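You operate a simulated robot arm through the tools that you are given. There is no shell and no other tool. Be economical: measure what you need, move in short steps, check, and stop when the job is done.

Carry out the task below with a simulated robot arm. There is one attempt and no reset: what you move stays moved.

## Task
Put the grey card on the blue board.
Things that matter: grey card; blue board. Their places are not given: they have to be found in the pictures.

Only the result counts: the job must be done as asked and must still hold three seconds after the hand-in. Knocking over, shifting, dropping, spilling or breaking anything else fails it.

## Robot
A 7-joint arm with a two-finger parallel gripper, fixed in place. Base frame: the origin is at the foot of the arm, x ahead of it, y to its left, z up; the work surface is at about z = 0. Readings come in mm, degrees, newtons and seconds.
With the tool pointing down near the work surface it reaches from about 240 to 620 mm from the base axis. Its first joint turns from -66.0 to 66.0 degrees. Payload 2.6 kg.
The tool frame sits at the grasp point between the pads (the TCP): z along the fingers, y along the line on which they close. The tips reach 30 mm beyond it. Largest opening 94 mm; finger width 28, thickness 10; the body of the gripper, 50 by 96 mm, starts 55 mm behind the TCP.
Orientation is that of the tool frame in the base frame, as a unit quaternion [x, y, z, w]. With the fingers straight down and closing along the base's y, the tool's x points along the base's -x, its y along +y and its z along -z.

## Interface
- The arm moves only by the tool step_arm. Its argument "moves" is a list of rows, each a list of 6 numbers: the shift along the tool's x, y, z in units of 20 mm (1.0 is 20 mm), then the turn, a rotation vector about the tool's x, y, z in units of 8 degrees (1.0 is 8 degrees). In form: [[tx, ty, tz, wx, wy, wz], ...]. A call has 1 to 12 rows; each row shifts and turns the commanded pose from where the row before left it, along the tool's axes as they then stand. "jaw" is the gripper command, from -1 (fully open) to 1 (shut), values between in proportion, set as the call begins (left out, the last holds). A call with a number of a shift or a turn outside -1 to 1 is refused whole. A row lasts 0.2 s, in which the tool goes at most 50 mm and 8.6 degrees; a call with a longer step from one row to the next is refused whole, and so is a gripper value outside its range. A pose out of reach is approached as far as the arm can. The call stops where the force on the tool passes 40 N (or 10 N more than at its start, if that is more) or the arm is blocked; 0.2 s more then pass. The fingers move at their own pace (about 72 mm/s each) and stop on an object; they squeeze with about 38 N. The grip force told is the motor's: it shows also when the fingers shut on nothing. Time passes only in rows, and 0.2 s behind the last, so rows that do not move let the fingers close. The reply holds the time, the measured pose of the TCP, the force on the tool along the base axes, the opening and the grip force, in the units named above and with some noise, and new pictures: "views" is both (left out), scene, wrist or none.
- Cameras (640 x 400 px; columns grow to the right, rows downward): "scene" is fixed at [11.4, 414.8, 569.4]; the picture's right is [-0.94, -0.35, 0.00], its down [-0.18, 0.48, -0.86] and it looks along [0.30, -0.80, -0.52] (base axes); focal length 344 px, centre (320, 200). "wrist" rides on the gripper at [-37, 0, -58] in the tool frame; the picture's right is [0.00, -1.00, 0.00], its down [0.97, 0.00, -0.24] and it looks along [0.24, 0.00, 0.97] (tool axes); focal length 218 px, centre (320, 200).
- pixel_to_xyz(camera, pixels): for up to 12 pixels [column, row] of the newest picture of that camera ("zoom" is the newest enlarged one), the place [x, y, z] in the base frame of the surface seen there, good to about 3 mm. The clock stands still meanwhile.
- inspect(camera, box): a new picture of the part [left, top, right, bottom] of that camera's present view, enlarged. The clock stands still meanwhile.
- job_done(): hands the job in; it is judged then, once.

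Work in short steps. Measure before you move; look again where a grasp or a placing could have gone wrong, and mend it. You have 60 turns and 120 pictures in all, those below and enlarged ones among them. Open the gripper and draw the arm clear of the work before you hand the job in, unless the task says otherwise; then end with one line.

The tools are called after "Emit:" by a JSON object that holds its "method" and its "body". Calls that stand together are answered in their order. step_arm: Moves the arm, as the interface text tells. Its arguments: {"type":"object","properties":{"moves":{"type":"array"},"jaw":{"type":"number"},"views":{"type":"string","enum":["both","scene","wrist","none"]}},"required":["moves"]} The other tools are called the same way: pixel_to_xyz (camera, pixels) gives the place of the surface under pixels of a picture; inspect (camera, box) takes an enlarged picture of a part of a camera's view; job_done () hands the job in.

At the start:

```text
time_s: 0.0
eef_pos: [227.7, -286.8, 306.5]
tcp_rot: [0.0, 1.0, 0.0, 0.0]
wrist_force: [0.8, 0.0, -0.2]
grip_width: 94.0
finger_force: 0.1
```

scene: 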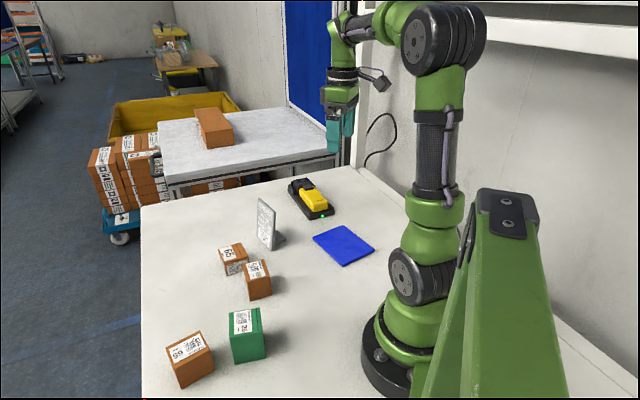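
wrist: 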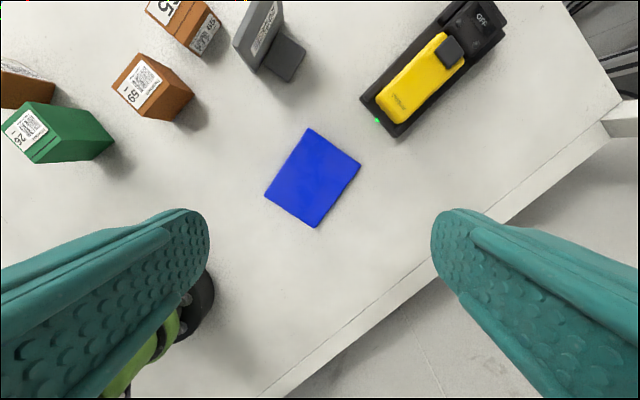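

The grey card seems to be standing upright near scene (266,224), perhaps in a dark stand; the blue board is at (343,245). I'll enlarge both views.

Emit:
{"method": "inspect", "body": {"camera": "scene", "box": [210, 170, 390, 282]}}

Emit:
{"method": "inspect", "body": {"camera": "wrist", "box": [200, 0, 392, 120]}}

Emit:
{"method": "pixel_to_xyz", "body": {"camera": "scene", "pixels": [[260, 202], [275, 211], [259, 238], [271, 247], [265, 225], [281, 240], [343, 245], [313, 238], [347, 226], [374, 246], [344, 265]]}}

Emit:
{"method": "pixel_to_xyz", "body": {"camera": "wrist", "pixels": [[242, 60], [275, 10], [280, 20], [260, 40], [285, 60], [303, 48], [290, 80], [265, 67], [309, 129], [360, 164], [316, 227], [265, 194]]}}

```text
3.56 times, centred on (300, 226) of scene
```

zoom: 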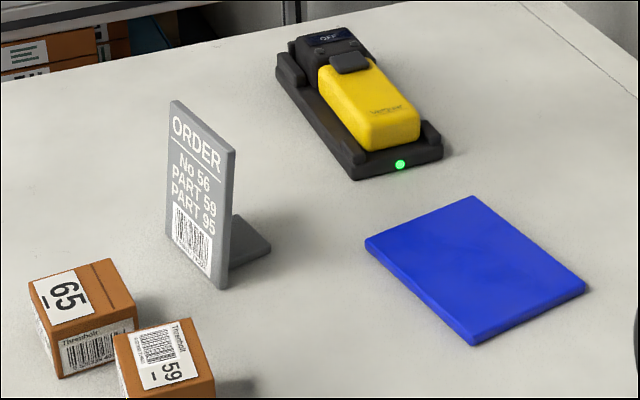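

```text
3.33 times, centred on (296, 60) of wrist
```

zoom: 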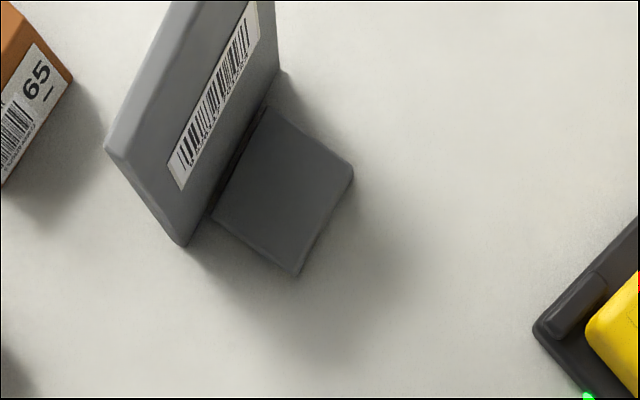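

```text
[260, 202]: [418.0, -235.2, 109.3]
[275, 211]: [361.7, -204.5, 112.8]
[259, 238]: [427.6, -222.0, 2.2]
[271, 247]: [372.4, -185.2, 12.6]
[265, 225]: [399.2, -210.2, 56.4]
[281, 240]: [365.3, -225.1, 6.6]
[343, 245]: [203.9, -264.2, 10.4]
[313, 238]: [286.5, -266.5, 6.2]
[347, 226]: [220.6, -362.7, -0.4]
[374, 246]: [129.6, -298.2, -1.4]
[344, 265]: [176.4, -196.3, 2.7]
```

```text
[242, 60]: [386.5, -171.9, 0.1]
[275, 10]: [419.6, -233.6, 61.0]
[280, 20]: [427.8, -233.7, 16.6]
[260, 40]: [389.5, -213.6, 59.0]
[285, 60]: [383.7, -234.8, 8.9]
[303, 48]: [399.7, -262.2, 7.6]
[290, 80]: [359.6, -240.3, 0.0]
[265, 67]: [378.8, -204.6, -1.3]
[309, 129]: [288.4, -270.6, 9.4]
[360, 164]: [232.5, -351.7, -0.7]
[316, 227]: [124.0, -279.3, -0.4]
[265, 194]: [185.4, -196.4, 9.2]
```

The card is a standing grey plate about 115 mm high with a foot behind it. I'll measure its face and edges precisely in a zoom.

Emit:
{"method": "inspect", "body": {"camera": "scene", "box": [234, 190, 314, 260]}}

```text
5.71 times, centred on (274, 225) of scene
```

zoom: 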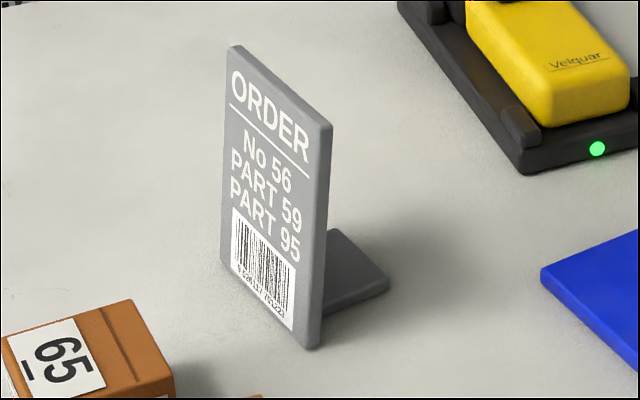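

Face corners in the zoom: top left (231,52), top right (318,128), bottom left (224,262), bottom right (308,346). Measuring points on the face, the right edge and the foot.

Emit:
{"method": "pixel_to_xyz", "body": {"camera": "zoom", "pixels": [[235, 65], [312, 132], [228, 258], [303, 338], [270, 105], [268, 200], [270, 290], [326, 140], [323, 200], [316, 335], [385, 286], [335, 236]]}}

Emit:
{"method": "pixel_to_xyz", "body": {"camera": "wrist", "pixels": [[252, 70], [248, 60], [238, 45], [282, 5], [271, 40], [278, 30], [305, 52], [289, 82], [266, 66], [282, 24]]}}

```text
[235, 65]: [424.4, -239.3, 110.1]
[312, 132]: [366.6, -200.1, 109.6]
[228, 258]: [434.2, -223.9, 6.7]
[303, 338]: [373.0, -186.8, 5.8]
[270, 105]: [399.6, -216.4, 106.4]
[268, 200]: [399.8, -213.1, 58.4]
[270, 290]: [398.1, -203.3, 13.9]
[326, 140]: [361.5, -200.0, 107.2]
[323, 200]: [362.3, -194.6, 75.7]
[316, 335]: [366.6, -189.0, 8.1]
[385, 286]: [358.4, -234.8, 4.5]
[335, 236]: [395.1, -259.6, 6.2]
```

```text
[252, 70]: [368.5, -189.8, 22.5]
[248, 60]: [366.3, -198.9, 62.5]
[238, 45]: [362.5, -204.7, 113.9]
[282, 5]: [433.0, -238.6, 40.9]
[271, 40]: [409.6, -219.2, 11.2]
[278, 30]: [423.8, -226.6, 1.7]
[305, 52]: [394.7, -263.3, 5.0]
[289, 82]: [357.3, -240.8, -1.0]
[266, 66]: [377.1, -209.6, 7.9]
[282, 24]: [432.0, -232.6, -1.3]
```

The plate's long direction is about (0.84,-0.53), and it leans back about 8.5° toward (-0.53,-0.84). The grasp point is roughly (395,-220,85). The board's sides nearly match the card's direction, and its centre is about (205,-277) with its top at about z 9. First I move above the card, keeping high and partly closing the gripper.

Emit:
{"method": "step_arm", "body": {"moves": [[-0.882, 0.293, 0.6, 0, 0, 0], [-0.882, 0.293, 0.6, 0, 0, 0], [-0.882, 0.293, 0.6, 0, 0, 0], [-0.882, 0.293, 0.6, 0, 0, 0], [-0.882, 0.293, 0.6, 0, 0, 0], [-0.882, 0.293, 0.6, 0, 0, 0], [-0.882, 0.293, 0.6, 0, 0, 0], [-0.882, 0.293, 0.6, 0, 0, 0], [-0.882, 0.293, 0.6, 0, 0, 0]], "jaw": -0.06, "views": "none"}}

Emit:
{"method": "step_arm", "body": {"moves": [[0, 0, 0, 0, 0, 1], [0, 0, 0, 0, 0, 1], [0, 0, 0, 0, 0, 1], [0, 0, 0, 0, 0, 1], [0, 0, 0, -0.5, 0, 0.06], [0, 0, 0, -0.56, 0, 0]]}}

```text
time_s: 2.0
eef_pos: [385.3, -232.5, 196.7]
tcp_rot: [0.0, 1.0, -0.001, 0.0]
wrist_force: [-0.2, 0.0, -0.5]
grip_width: 49.5
finger_force: 0.0
```

```text
time_s: 3.4
eef_pos: [385.9, -232.8, 197.7]
tcp_rot: [0.28, 0.957, 0.071, 0.021]
wrist_force: [-0.1, 0.2, 0.6]
grip_width: 49.7
finger_force: 0.1
```

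scene: 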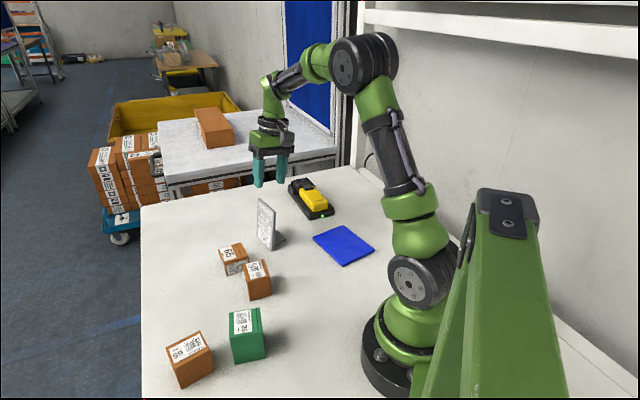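
wrist: 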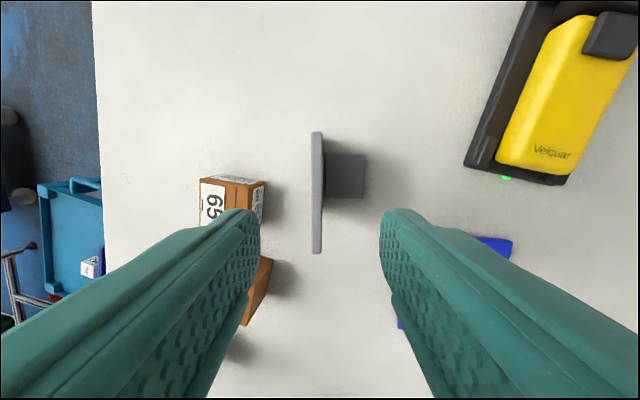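

The plate appears edge-on and nicely aligned between the fingers (column 317, rows 132–253). I measure its top edge to check the centring.

Emit:
{"method": "pixel_to_xyz", "body": {"camera": "wrist", "pixels": [[317, 136], [317, 192], [317, 249], [313, 192], [321, 192], [345, 157], [362, 175], [345, 195]]}}

```text
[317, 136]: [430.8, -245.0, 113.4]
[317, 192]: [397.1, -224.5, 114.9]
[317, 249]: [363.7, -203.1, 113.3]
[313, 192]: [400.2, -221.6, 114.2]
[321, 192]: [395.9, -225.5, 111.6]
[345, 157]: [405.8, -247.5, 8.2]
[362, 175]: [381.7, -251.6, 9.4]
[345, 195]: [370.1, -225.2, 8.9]
```

The plate is about 5 mm off along tool -x and otherwise centred. I correct that and descend 114 mm along the tool axis.

Emit:
{"method": "step_arm", "body": {"moves": [[-0.25, 0.04, 0.9, 0, 0, 0], [0, 0, 0.9, 0, 0, 0], [0, 0, 0.9, 0, 0, 0], [0, 0, 0.8, 0, 0, 0], [0, 0, 0.8, 0, 0, 0], [0, 0, 0.7, 0, 0, 0], [0, 0, 0.7, 0, 0, 0]]}}

```text
time_s: 5.0
eef_pos: [397.4, -220.9, 83.5]
tcp_rot: [0.279, 0.958, 0.071, 0.022]
wrist_force: [-0.1, 0.0, 0.8]
grip_width: 49.8
finger_force: 0.1
```

scene: 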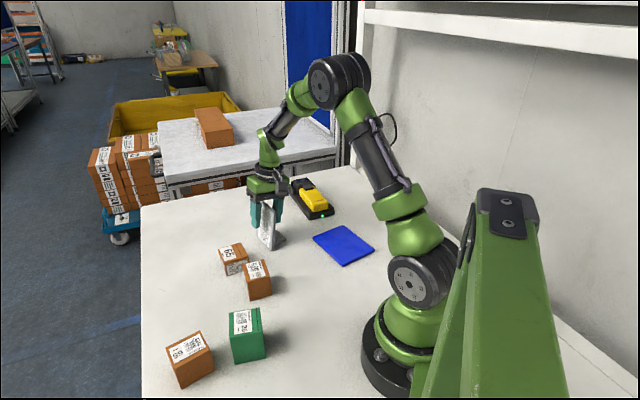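
wrist: 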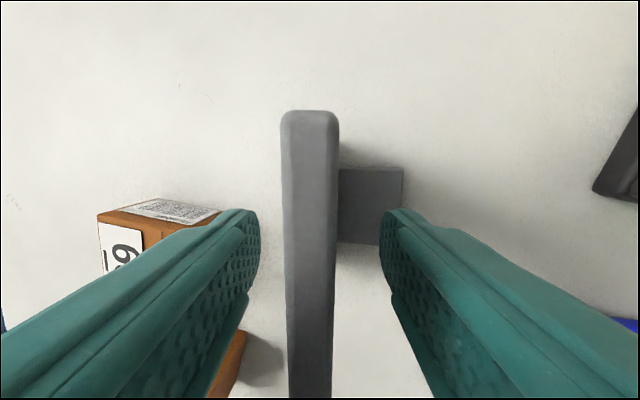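

The plate sits between the fingers, centred at column 311, so about 1.5 mm toward +y. I shift by that and close.

Emit:
{"method": "step_arm", "body": {"moves": [[0, 0.07, 0, 0, 0, 0], [0, 0, 0, 0, 0, 0], [0, 0, 0, 0, 0, 0], [0, 0, 0, 0, 0, 0]], "jaw": 1}}

```text
time_s: 6.0
eef_pos: [400.5, -219.5, 85.3]
tcp_rot: [0.279, 0.957, 0.07, 0.02]
wrist_force: [0.4, 0.2, 1.0]
grip_width: 11.5
finger_force: 37.8
```

scene: 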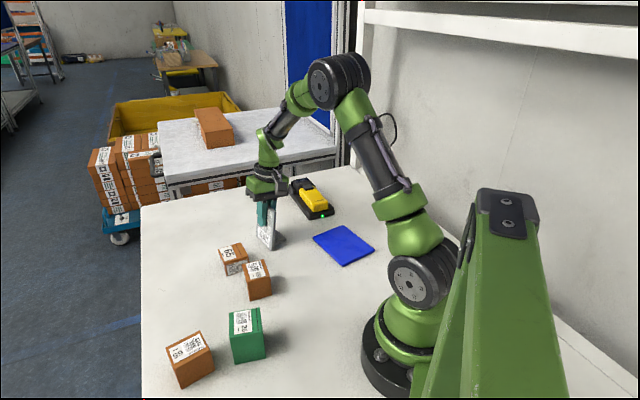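
wrist: 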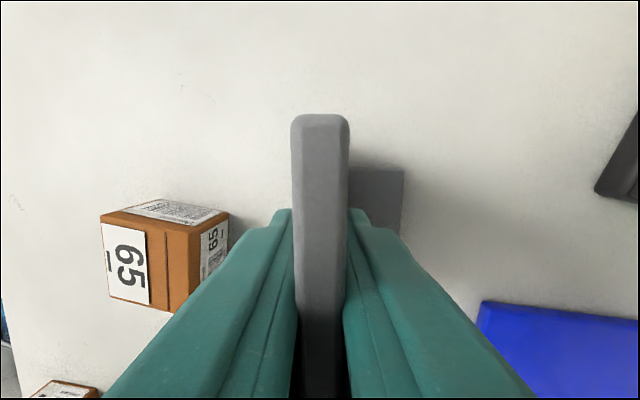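

The card is held with an 11.5 mm opening at full force. I lift straight up 80 mm.

Emit:
{"method": "step_arm", "body": {"moves": [[0, 0.074, -0.495, 0, 0, 0], [0, 0.148, -0.989, 0, 0, 0], [0, 0.148, -0.989, 0, 0, 0], [0, 0.148, -0.989, 0, 0, 0], [0, 0.074, -0.495, 0, 0, 0]]}}

```text
time_s: 7.2
eef_pos: [398.7, -219.9, 164.7]
tcp_rot: [0.279, 0.957, 0.07, 0.02]
wrist_force: [0.2, 0.4, -0.2]
grip_width: 11.3
finger_force: 37.7
```

scene: 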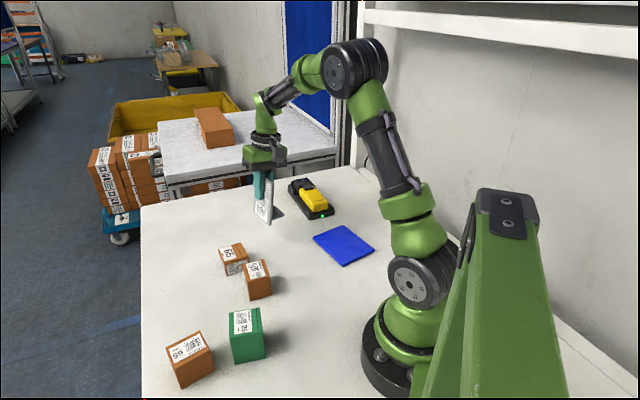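
wrist: 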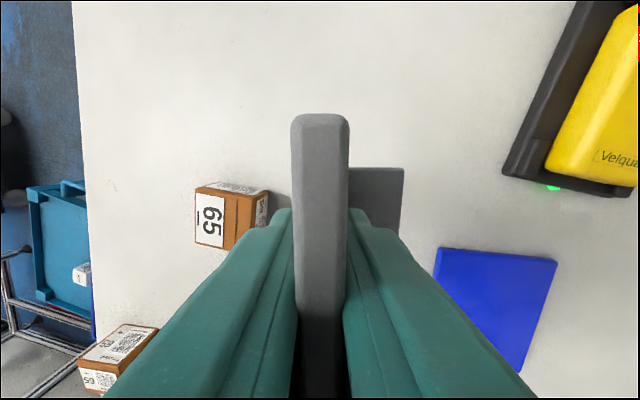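

The card is lifted cleanly with its foot attached. I take another measurement of the board's corners from this picture and the scene before carrying it over.

Emit:
{"method": "pixel_to_xyz", "body": {"camera": "wrist", "pixels": [[439, 251], [553, 264], [522, 368], [495, 290], [530, 190], [585, 100]]}}

Emit:
{"method": "pixel_to_xyz", "body": {"camera": "scene", "pixels": [[316, 238], [347, 228], [372, 245], [344, 262], [300, 205], [315, 193]]}}

```text
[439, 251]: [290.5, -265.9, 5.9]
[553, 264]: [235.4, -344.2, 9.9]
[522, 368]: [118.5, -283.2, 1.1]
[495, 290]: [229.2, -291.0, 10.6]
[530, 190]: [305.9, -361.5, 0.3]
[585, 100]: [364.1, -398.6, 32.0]
```

```text
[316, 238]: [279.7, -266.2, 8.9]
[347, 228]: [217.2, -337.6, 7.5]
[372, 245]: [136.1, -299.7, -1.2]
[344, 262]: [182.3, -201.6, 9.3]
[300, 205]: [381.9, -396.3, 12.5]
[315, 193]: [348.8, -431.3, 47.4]
```

The board centre is about (207,-275), with sides at -33°, matching the card. I shift horizontally by (-183,-46.5) mm so the card's footprint is centred over the board.

Emit:
{"method": "step_arm", "body": {"moves": [[0.645, -0.679, -0.102, 0, 0, 0], [0.645, -0.679, -0.102, 0, 0, 0], [0.645, -0.679, -0.102, 0, 0, 0], [0.645, -0.679, -0.102, 0, 0, 0], [0.645, -0.679, -0.102, 0, 0, 0], [0.645, -0.679, -0.102, 0, 0, 0], [0.645, -0.679, -0.102, 0, 0, 0], [0.645, -0.679, -0.102, 0, 0, 0], [0.645, -0.679, -0.102, 0, 0, 0], [0.645, -0.679, -0.102, 0, 0, 0], [0, 0, 0, 0, 0, 0]]}}

```text
time_s: 9.6
eef_pos: [217.4, -266.0, 165.2]
tcp_rot: [0.279, 0.958, 0.071, 0.02]
wrist_force: [0.0, 0.8, -0.4]
grip_width: 11.2
finger_force: 37.9
```

scene: 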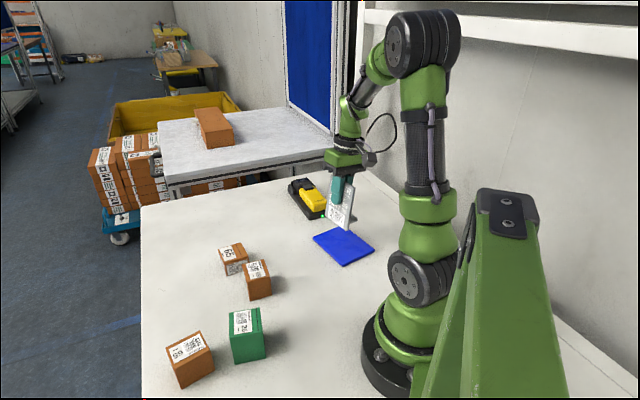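
wrist: 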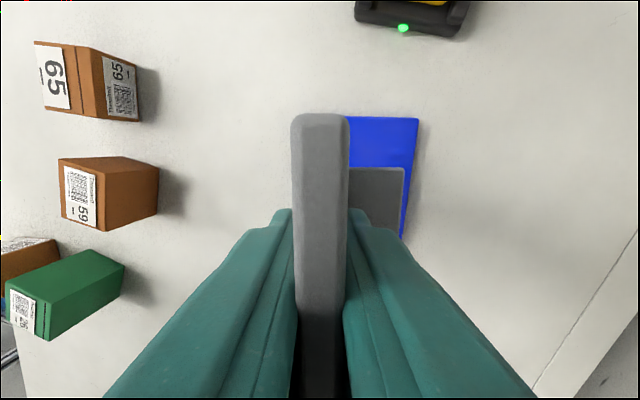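

The card hangs over the board, with the foot inside its edges. I descend 62 mm vertically, stopping about 8 mm short.

Emit:
{"method": "step_arm", "body": {"moves": [[0, -0.1, 0.66, 0, 0, 0], [0, -0.1, 0.66, 0, 0, 0], [0, -0.1, 0.66, 0, 0, 0], [0, -0.09, 0.6, 0, 0, 0], [0, -0.074, 0.49, 0, 0, 0], [0, 0, 0, 0, 0, 0]]}}

Emit:
{"method": "inspect", "body": {"camera": "scene", "box": [290, 170, 402, 282]}}

```text
time_s: 11.0
eef_pos: [217.2, -266.1, 102.5]
tcp_rot: [0.279, 0.957, 0.071, 0.021]
wrist_force: [0.1, 0.7, -0.2]
grip_width: 11.5
finger_force: 37.8
```

scene: 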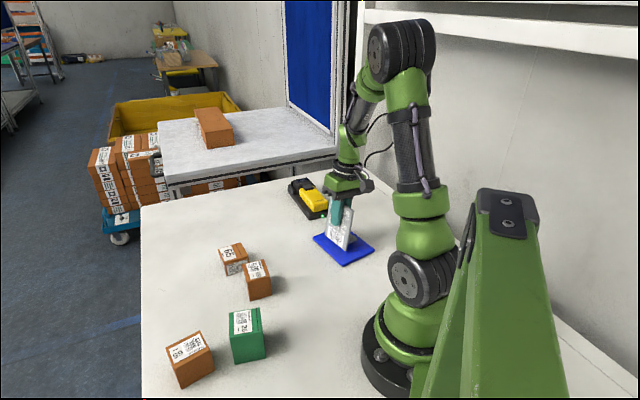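
wrist: 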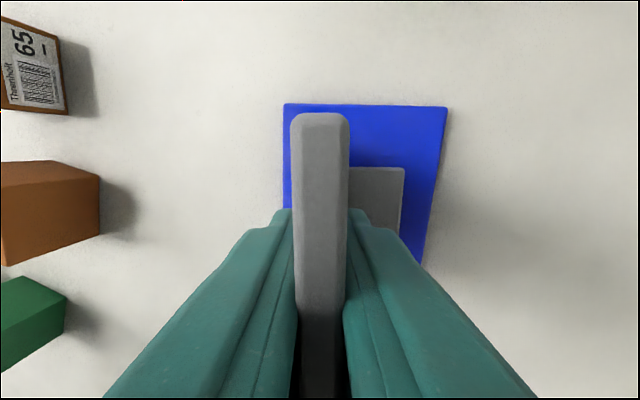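

```text
3.57 times, centred on (346, 226) of scene
```

zoom: 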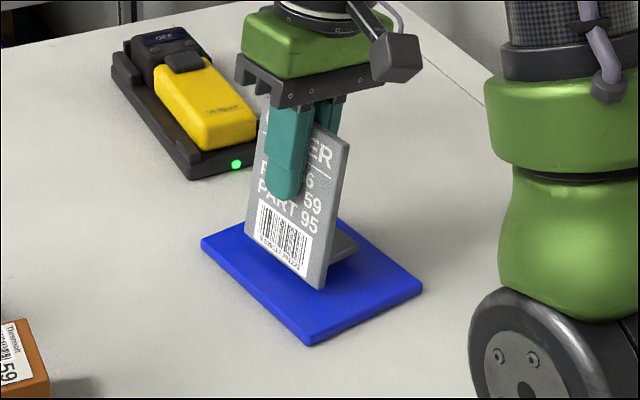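

The footprint is well centred on the board. I lower gently by 6 mm and watch the force.

Emit:
{"method": "step_arm", "body": {"moves": [[0, -0.015, 0.1, 0, 0, 0], [0, -0.015, 0.1, 0, 0, 0], [0, -0.015, 0.1, 0, 0, 0], [0, 0, 0, 0, 0, 0]], "views": "none"}}

```text
time_s: 12.0
eef_pos: [217.6, -266.6, 96.2]
tcp_rot: [0.28, 0.957, 0.071, 0.02]
wrist_force: [-0.4, 0.2, -1.1]
grip_width: 11.1
finger_force: 38.0
```

No contact force yet, so I go down another 1.5 mm.

Emit:
{"method": "step_arm", "body": {"moves": [[0, -0.006, 0.04, 0, 0, 0], [0, -0.006, 0.04, 0, 0, 0], [0, 0, 0, 0, 0, 0]], "views": "none"}}

Emit:
{"method": "inspect", "body": {"camera": "scene", "box": [310, 215, 380, 270]}}

```text
time_s: 12.8
eef_pos: [217.4, -266.6, 94.6]
tcp_rot: [0.279, 0.957, 0.07, 0.021]
wrist_force: [0.4, 0.6, 5.0]
grip_width: 11.3
finger_force: 37.8
```

```text
7.27 times, centred on (345, 242) of scene
```

zoom: 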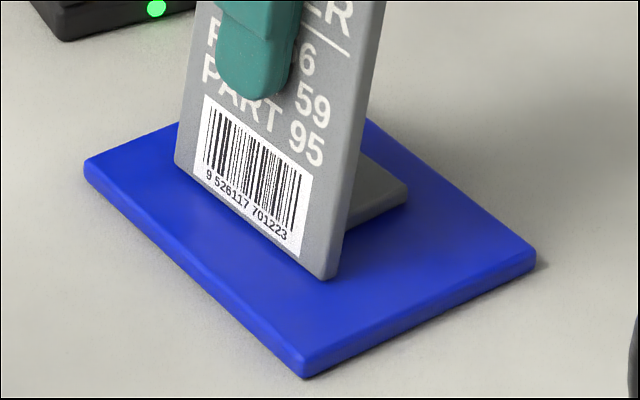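

A 5 N contact shows the card has touched the board. I release by opening part way.

Emit:
{"method": "step_arm", "body": {"moves": [[0, -0.002, 0.015, 0, 0, 0], [0, 0, 0, 0, 0, 0], [0, 0, 0, 0, 0, 0]], "jaw": -0.06}}

```text
time_s: 13.6
eef_pos: [216.4, -266.9, 94.8]
tcp_rot: [0.279, 0.957, 0.071, 0.022]
wrist_force: [0.5, -1.1, 0.5]
grip_width: 49.9
finger_force: 0.1
```

scene: 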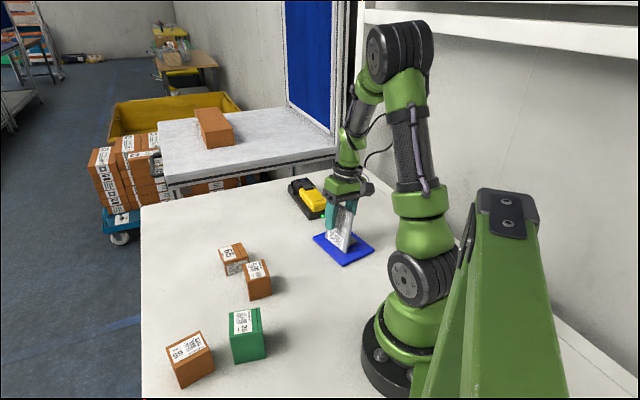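
wrist: 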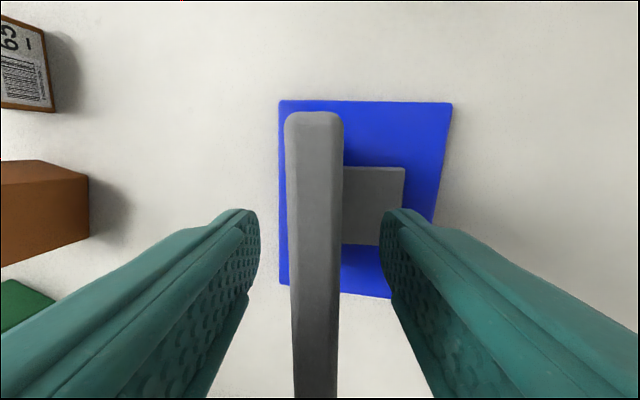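

The card stands free on the board. I retreat along the tool axis, well up.

Emit:
{"method": "step_arm", "body": {"moves": [[0, 0, -0.5, 0, 0, 0], [0, 0, -0.9, 0, 0, 0], [0, 0, -0.9, 0, 0, 0], [0, 0, -0.9, 0, 0, 0], [0, 0, -0.9, 0, 0, 0], [0, 0, -0.9, 0, 0, 0], [0, 0, -0.9, 0, 0, 0], [0, 0, -0.9, 0, 0, 0], [0, 0, -0.9, 0, 0, 0], [0, 0, 0, 0, 0, 0]], "jaw": -0.06}}

Emit:
{"method": "inspect", "body": {"camera": "scene", "box": [290, 170, 402, 282]}}

```text
time_s: 15.8
eef_pos: [204.0, -286.2, 248.3]
tcp_rot: [0.28, 0.957, 0.071, 0.02]
wrist_force: [-0.2, 0.7, -0.1]
grip_width: 49.8
finger_force: 0.0
```

scene: 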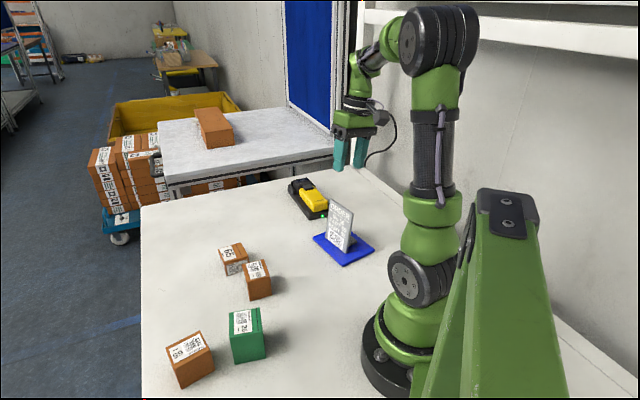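
wrist: 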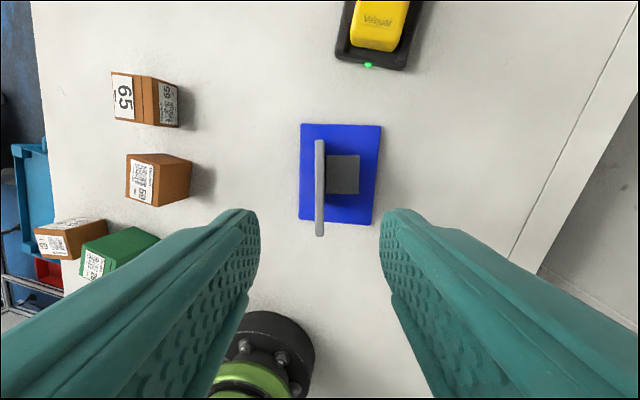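

```text
3.57 times, centred on (346, 226) of scene
```

zoom: 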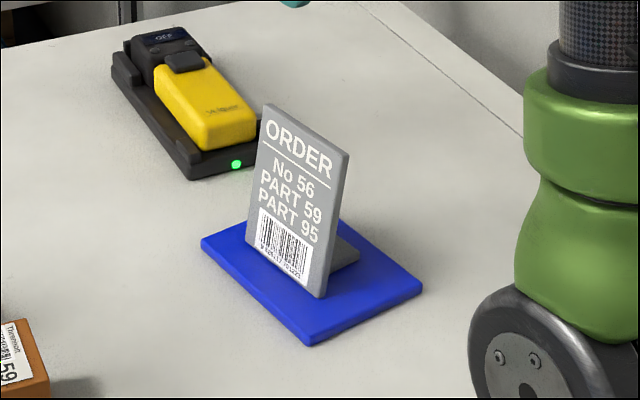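

The card stands stably, centred on the board, and nothing else has moved. I open the gripper fully and then hand in.

Emit:
{"method": "step_arm", "body": {"moves": [[0, 0, -0.5, 0, 0, 0], [0, 0, 0, 0, 0, 0], [0, 0, 0, 0, 0, 0]], "jaw": -1, "views": "scene"}}

Emit:
{"method": "job_done", "body": {}}

```text
time_s: 16.6
eef_pos: [205.0, -287.5, 257.6]
tcp_rot: [0.279, 0.958, 0.071, 0.02]
wrist_force: [0.4, 0.2, 0.0]
grip_width: 93.9
finger_force: 0.0
```

scene: 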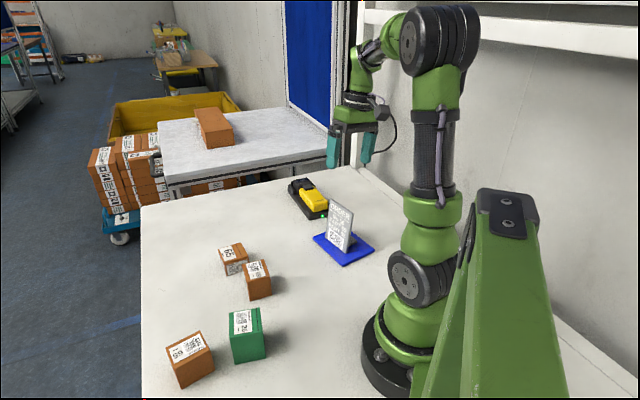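

```text
The job is handed in.
```

The grey card is standing upright on the blue board, the gripper is open and clear of it, and the last pictures show nothing else disturbed.
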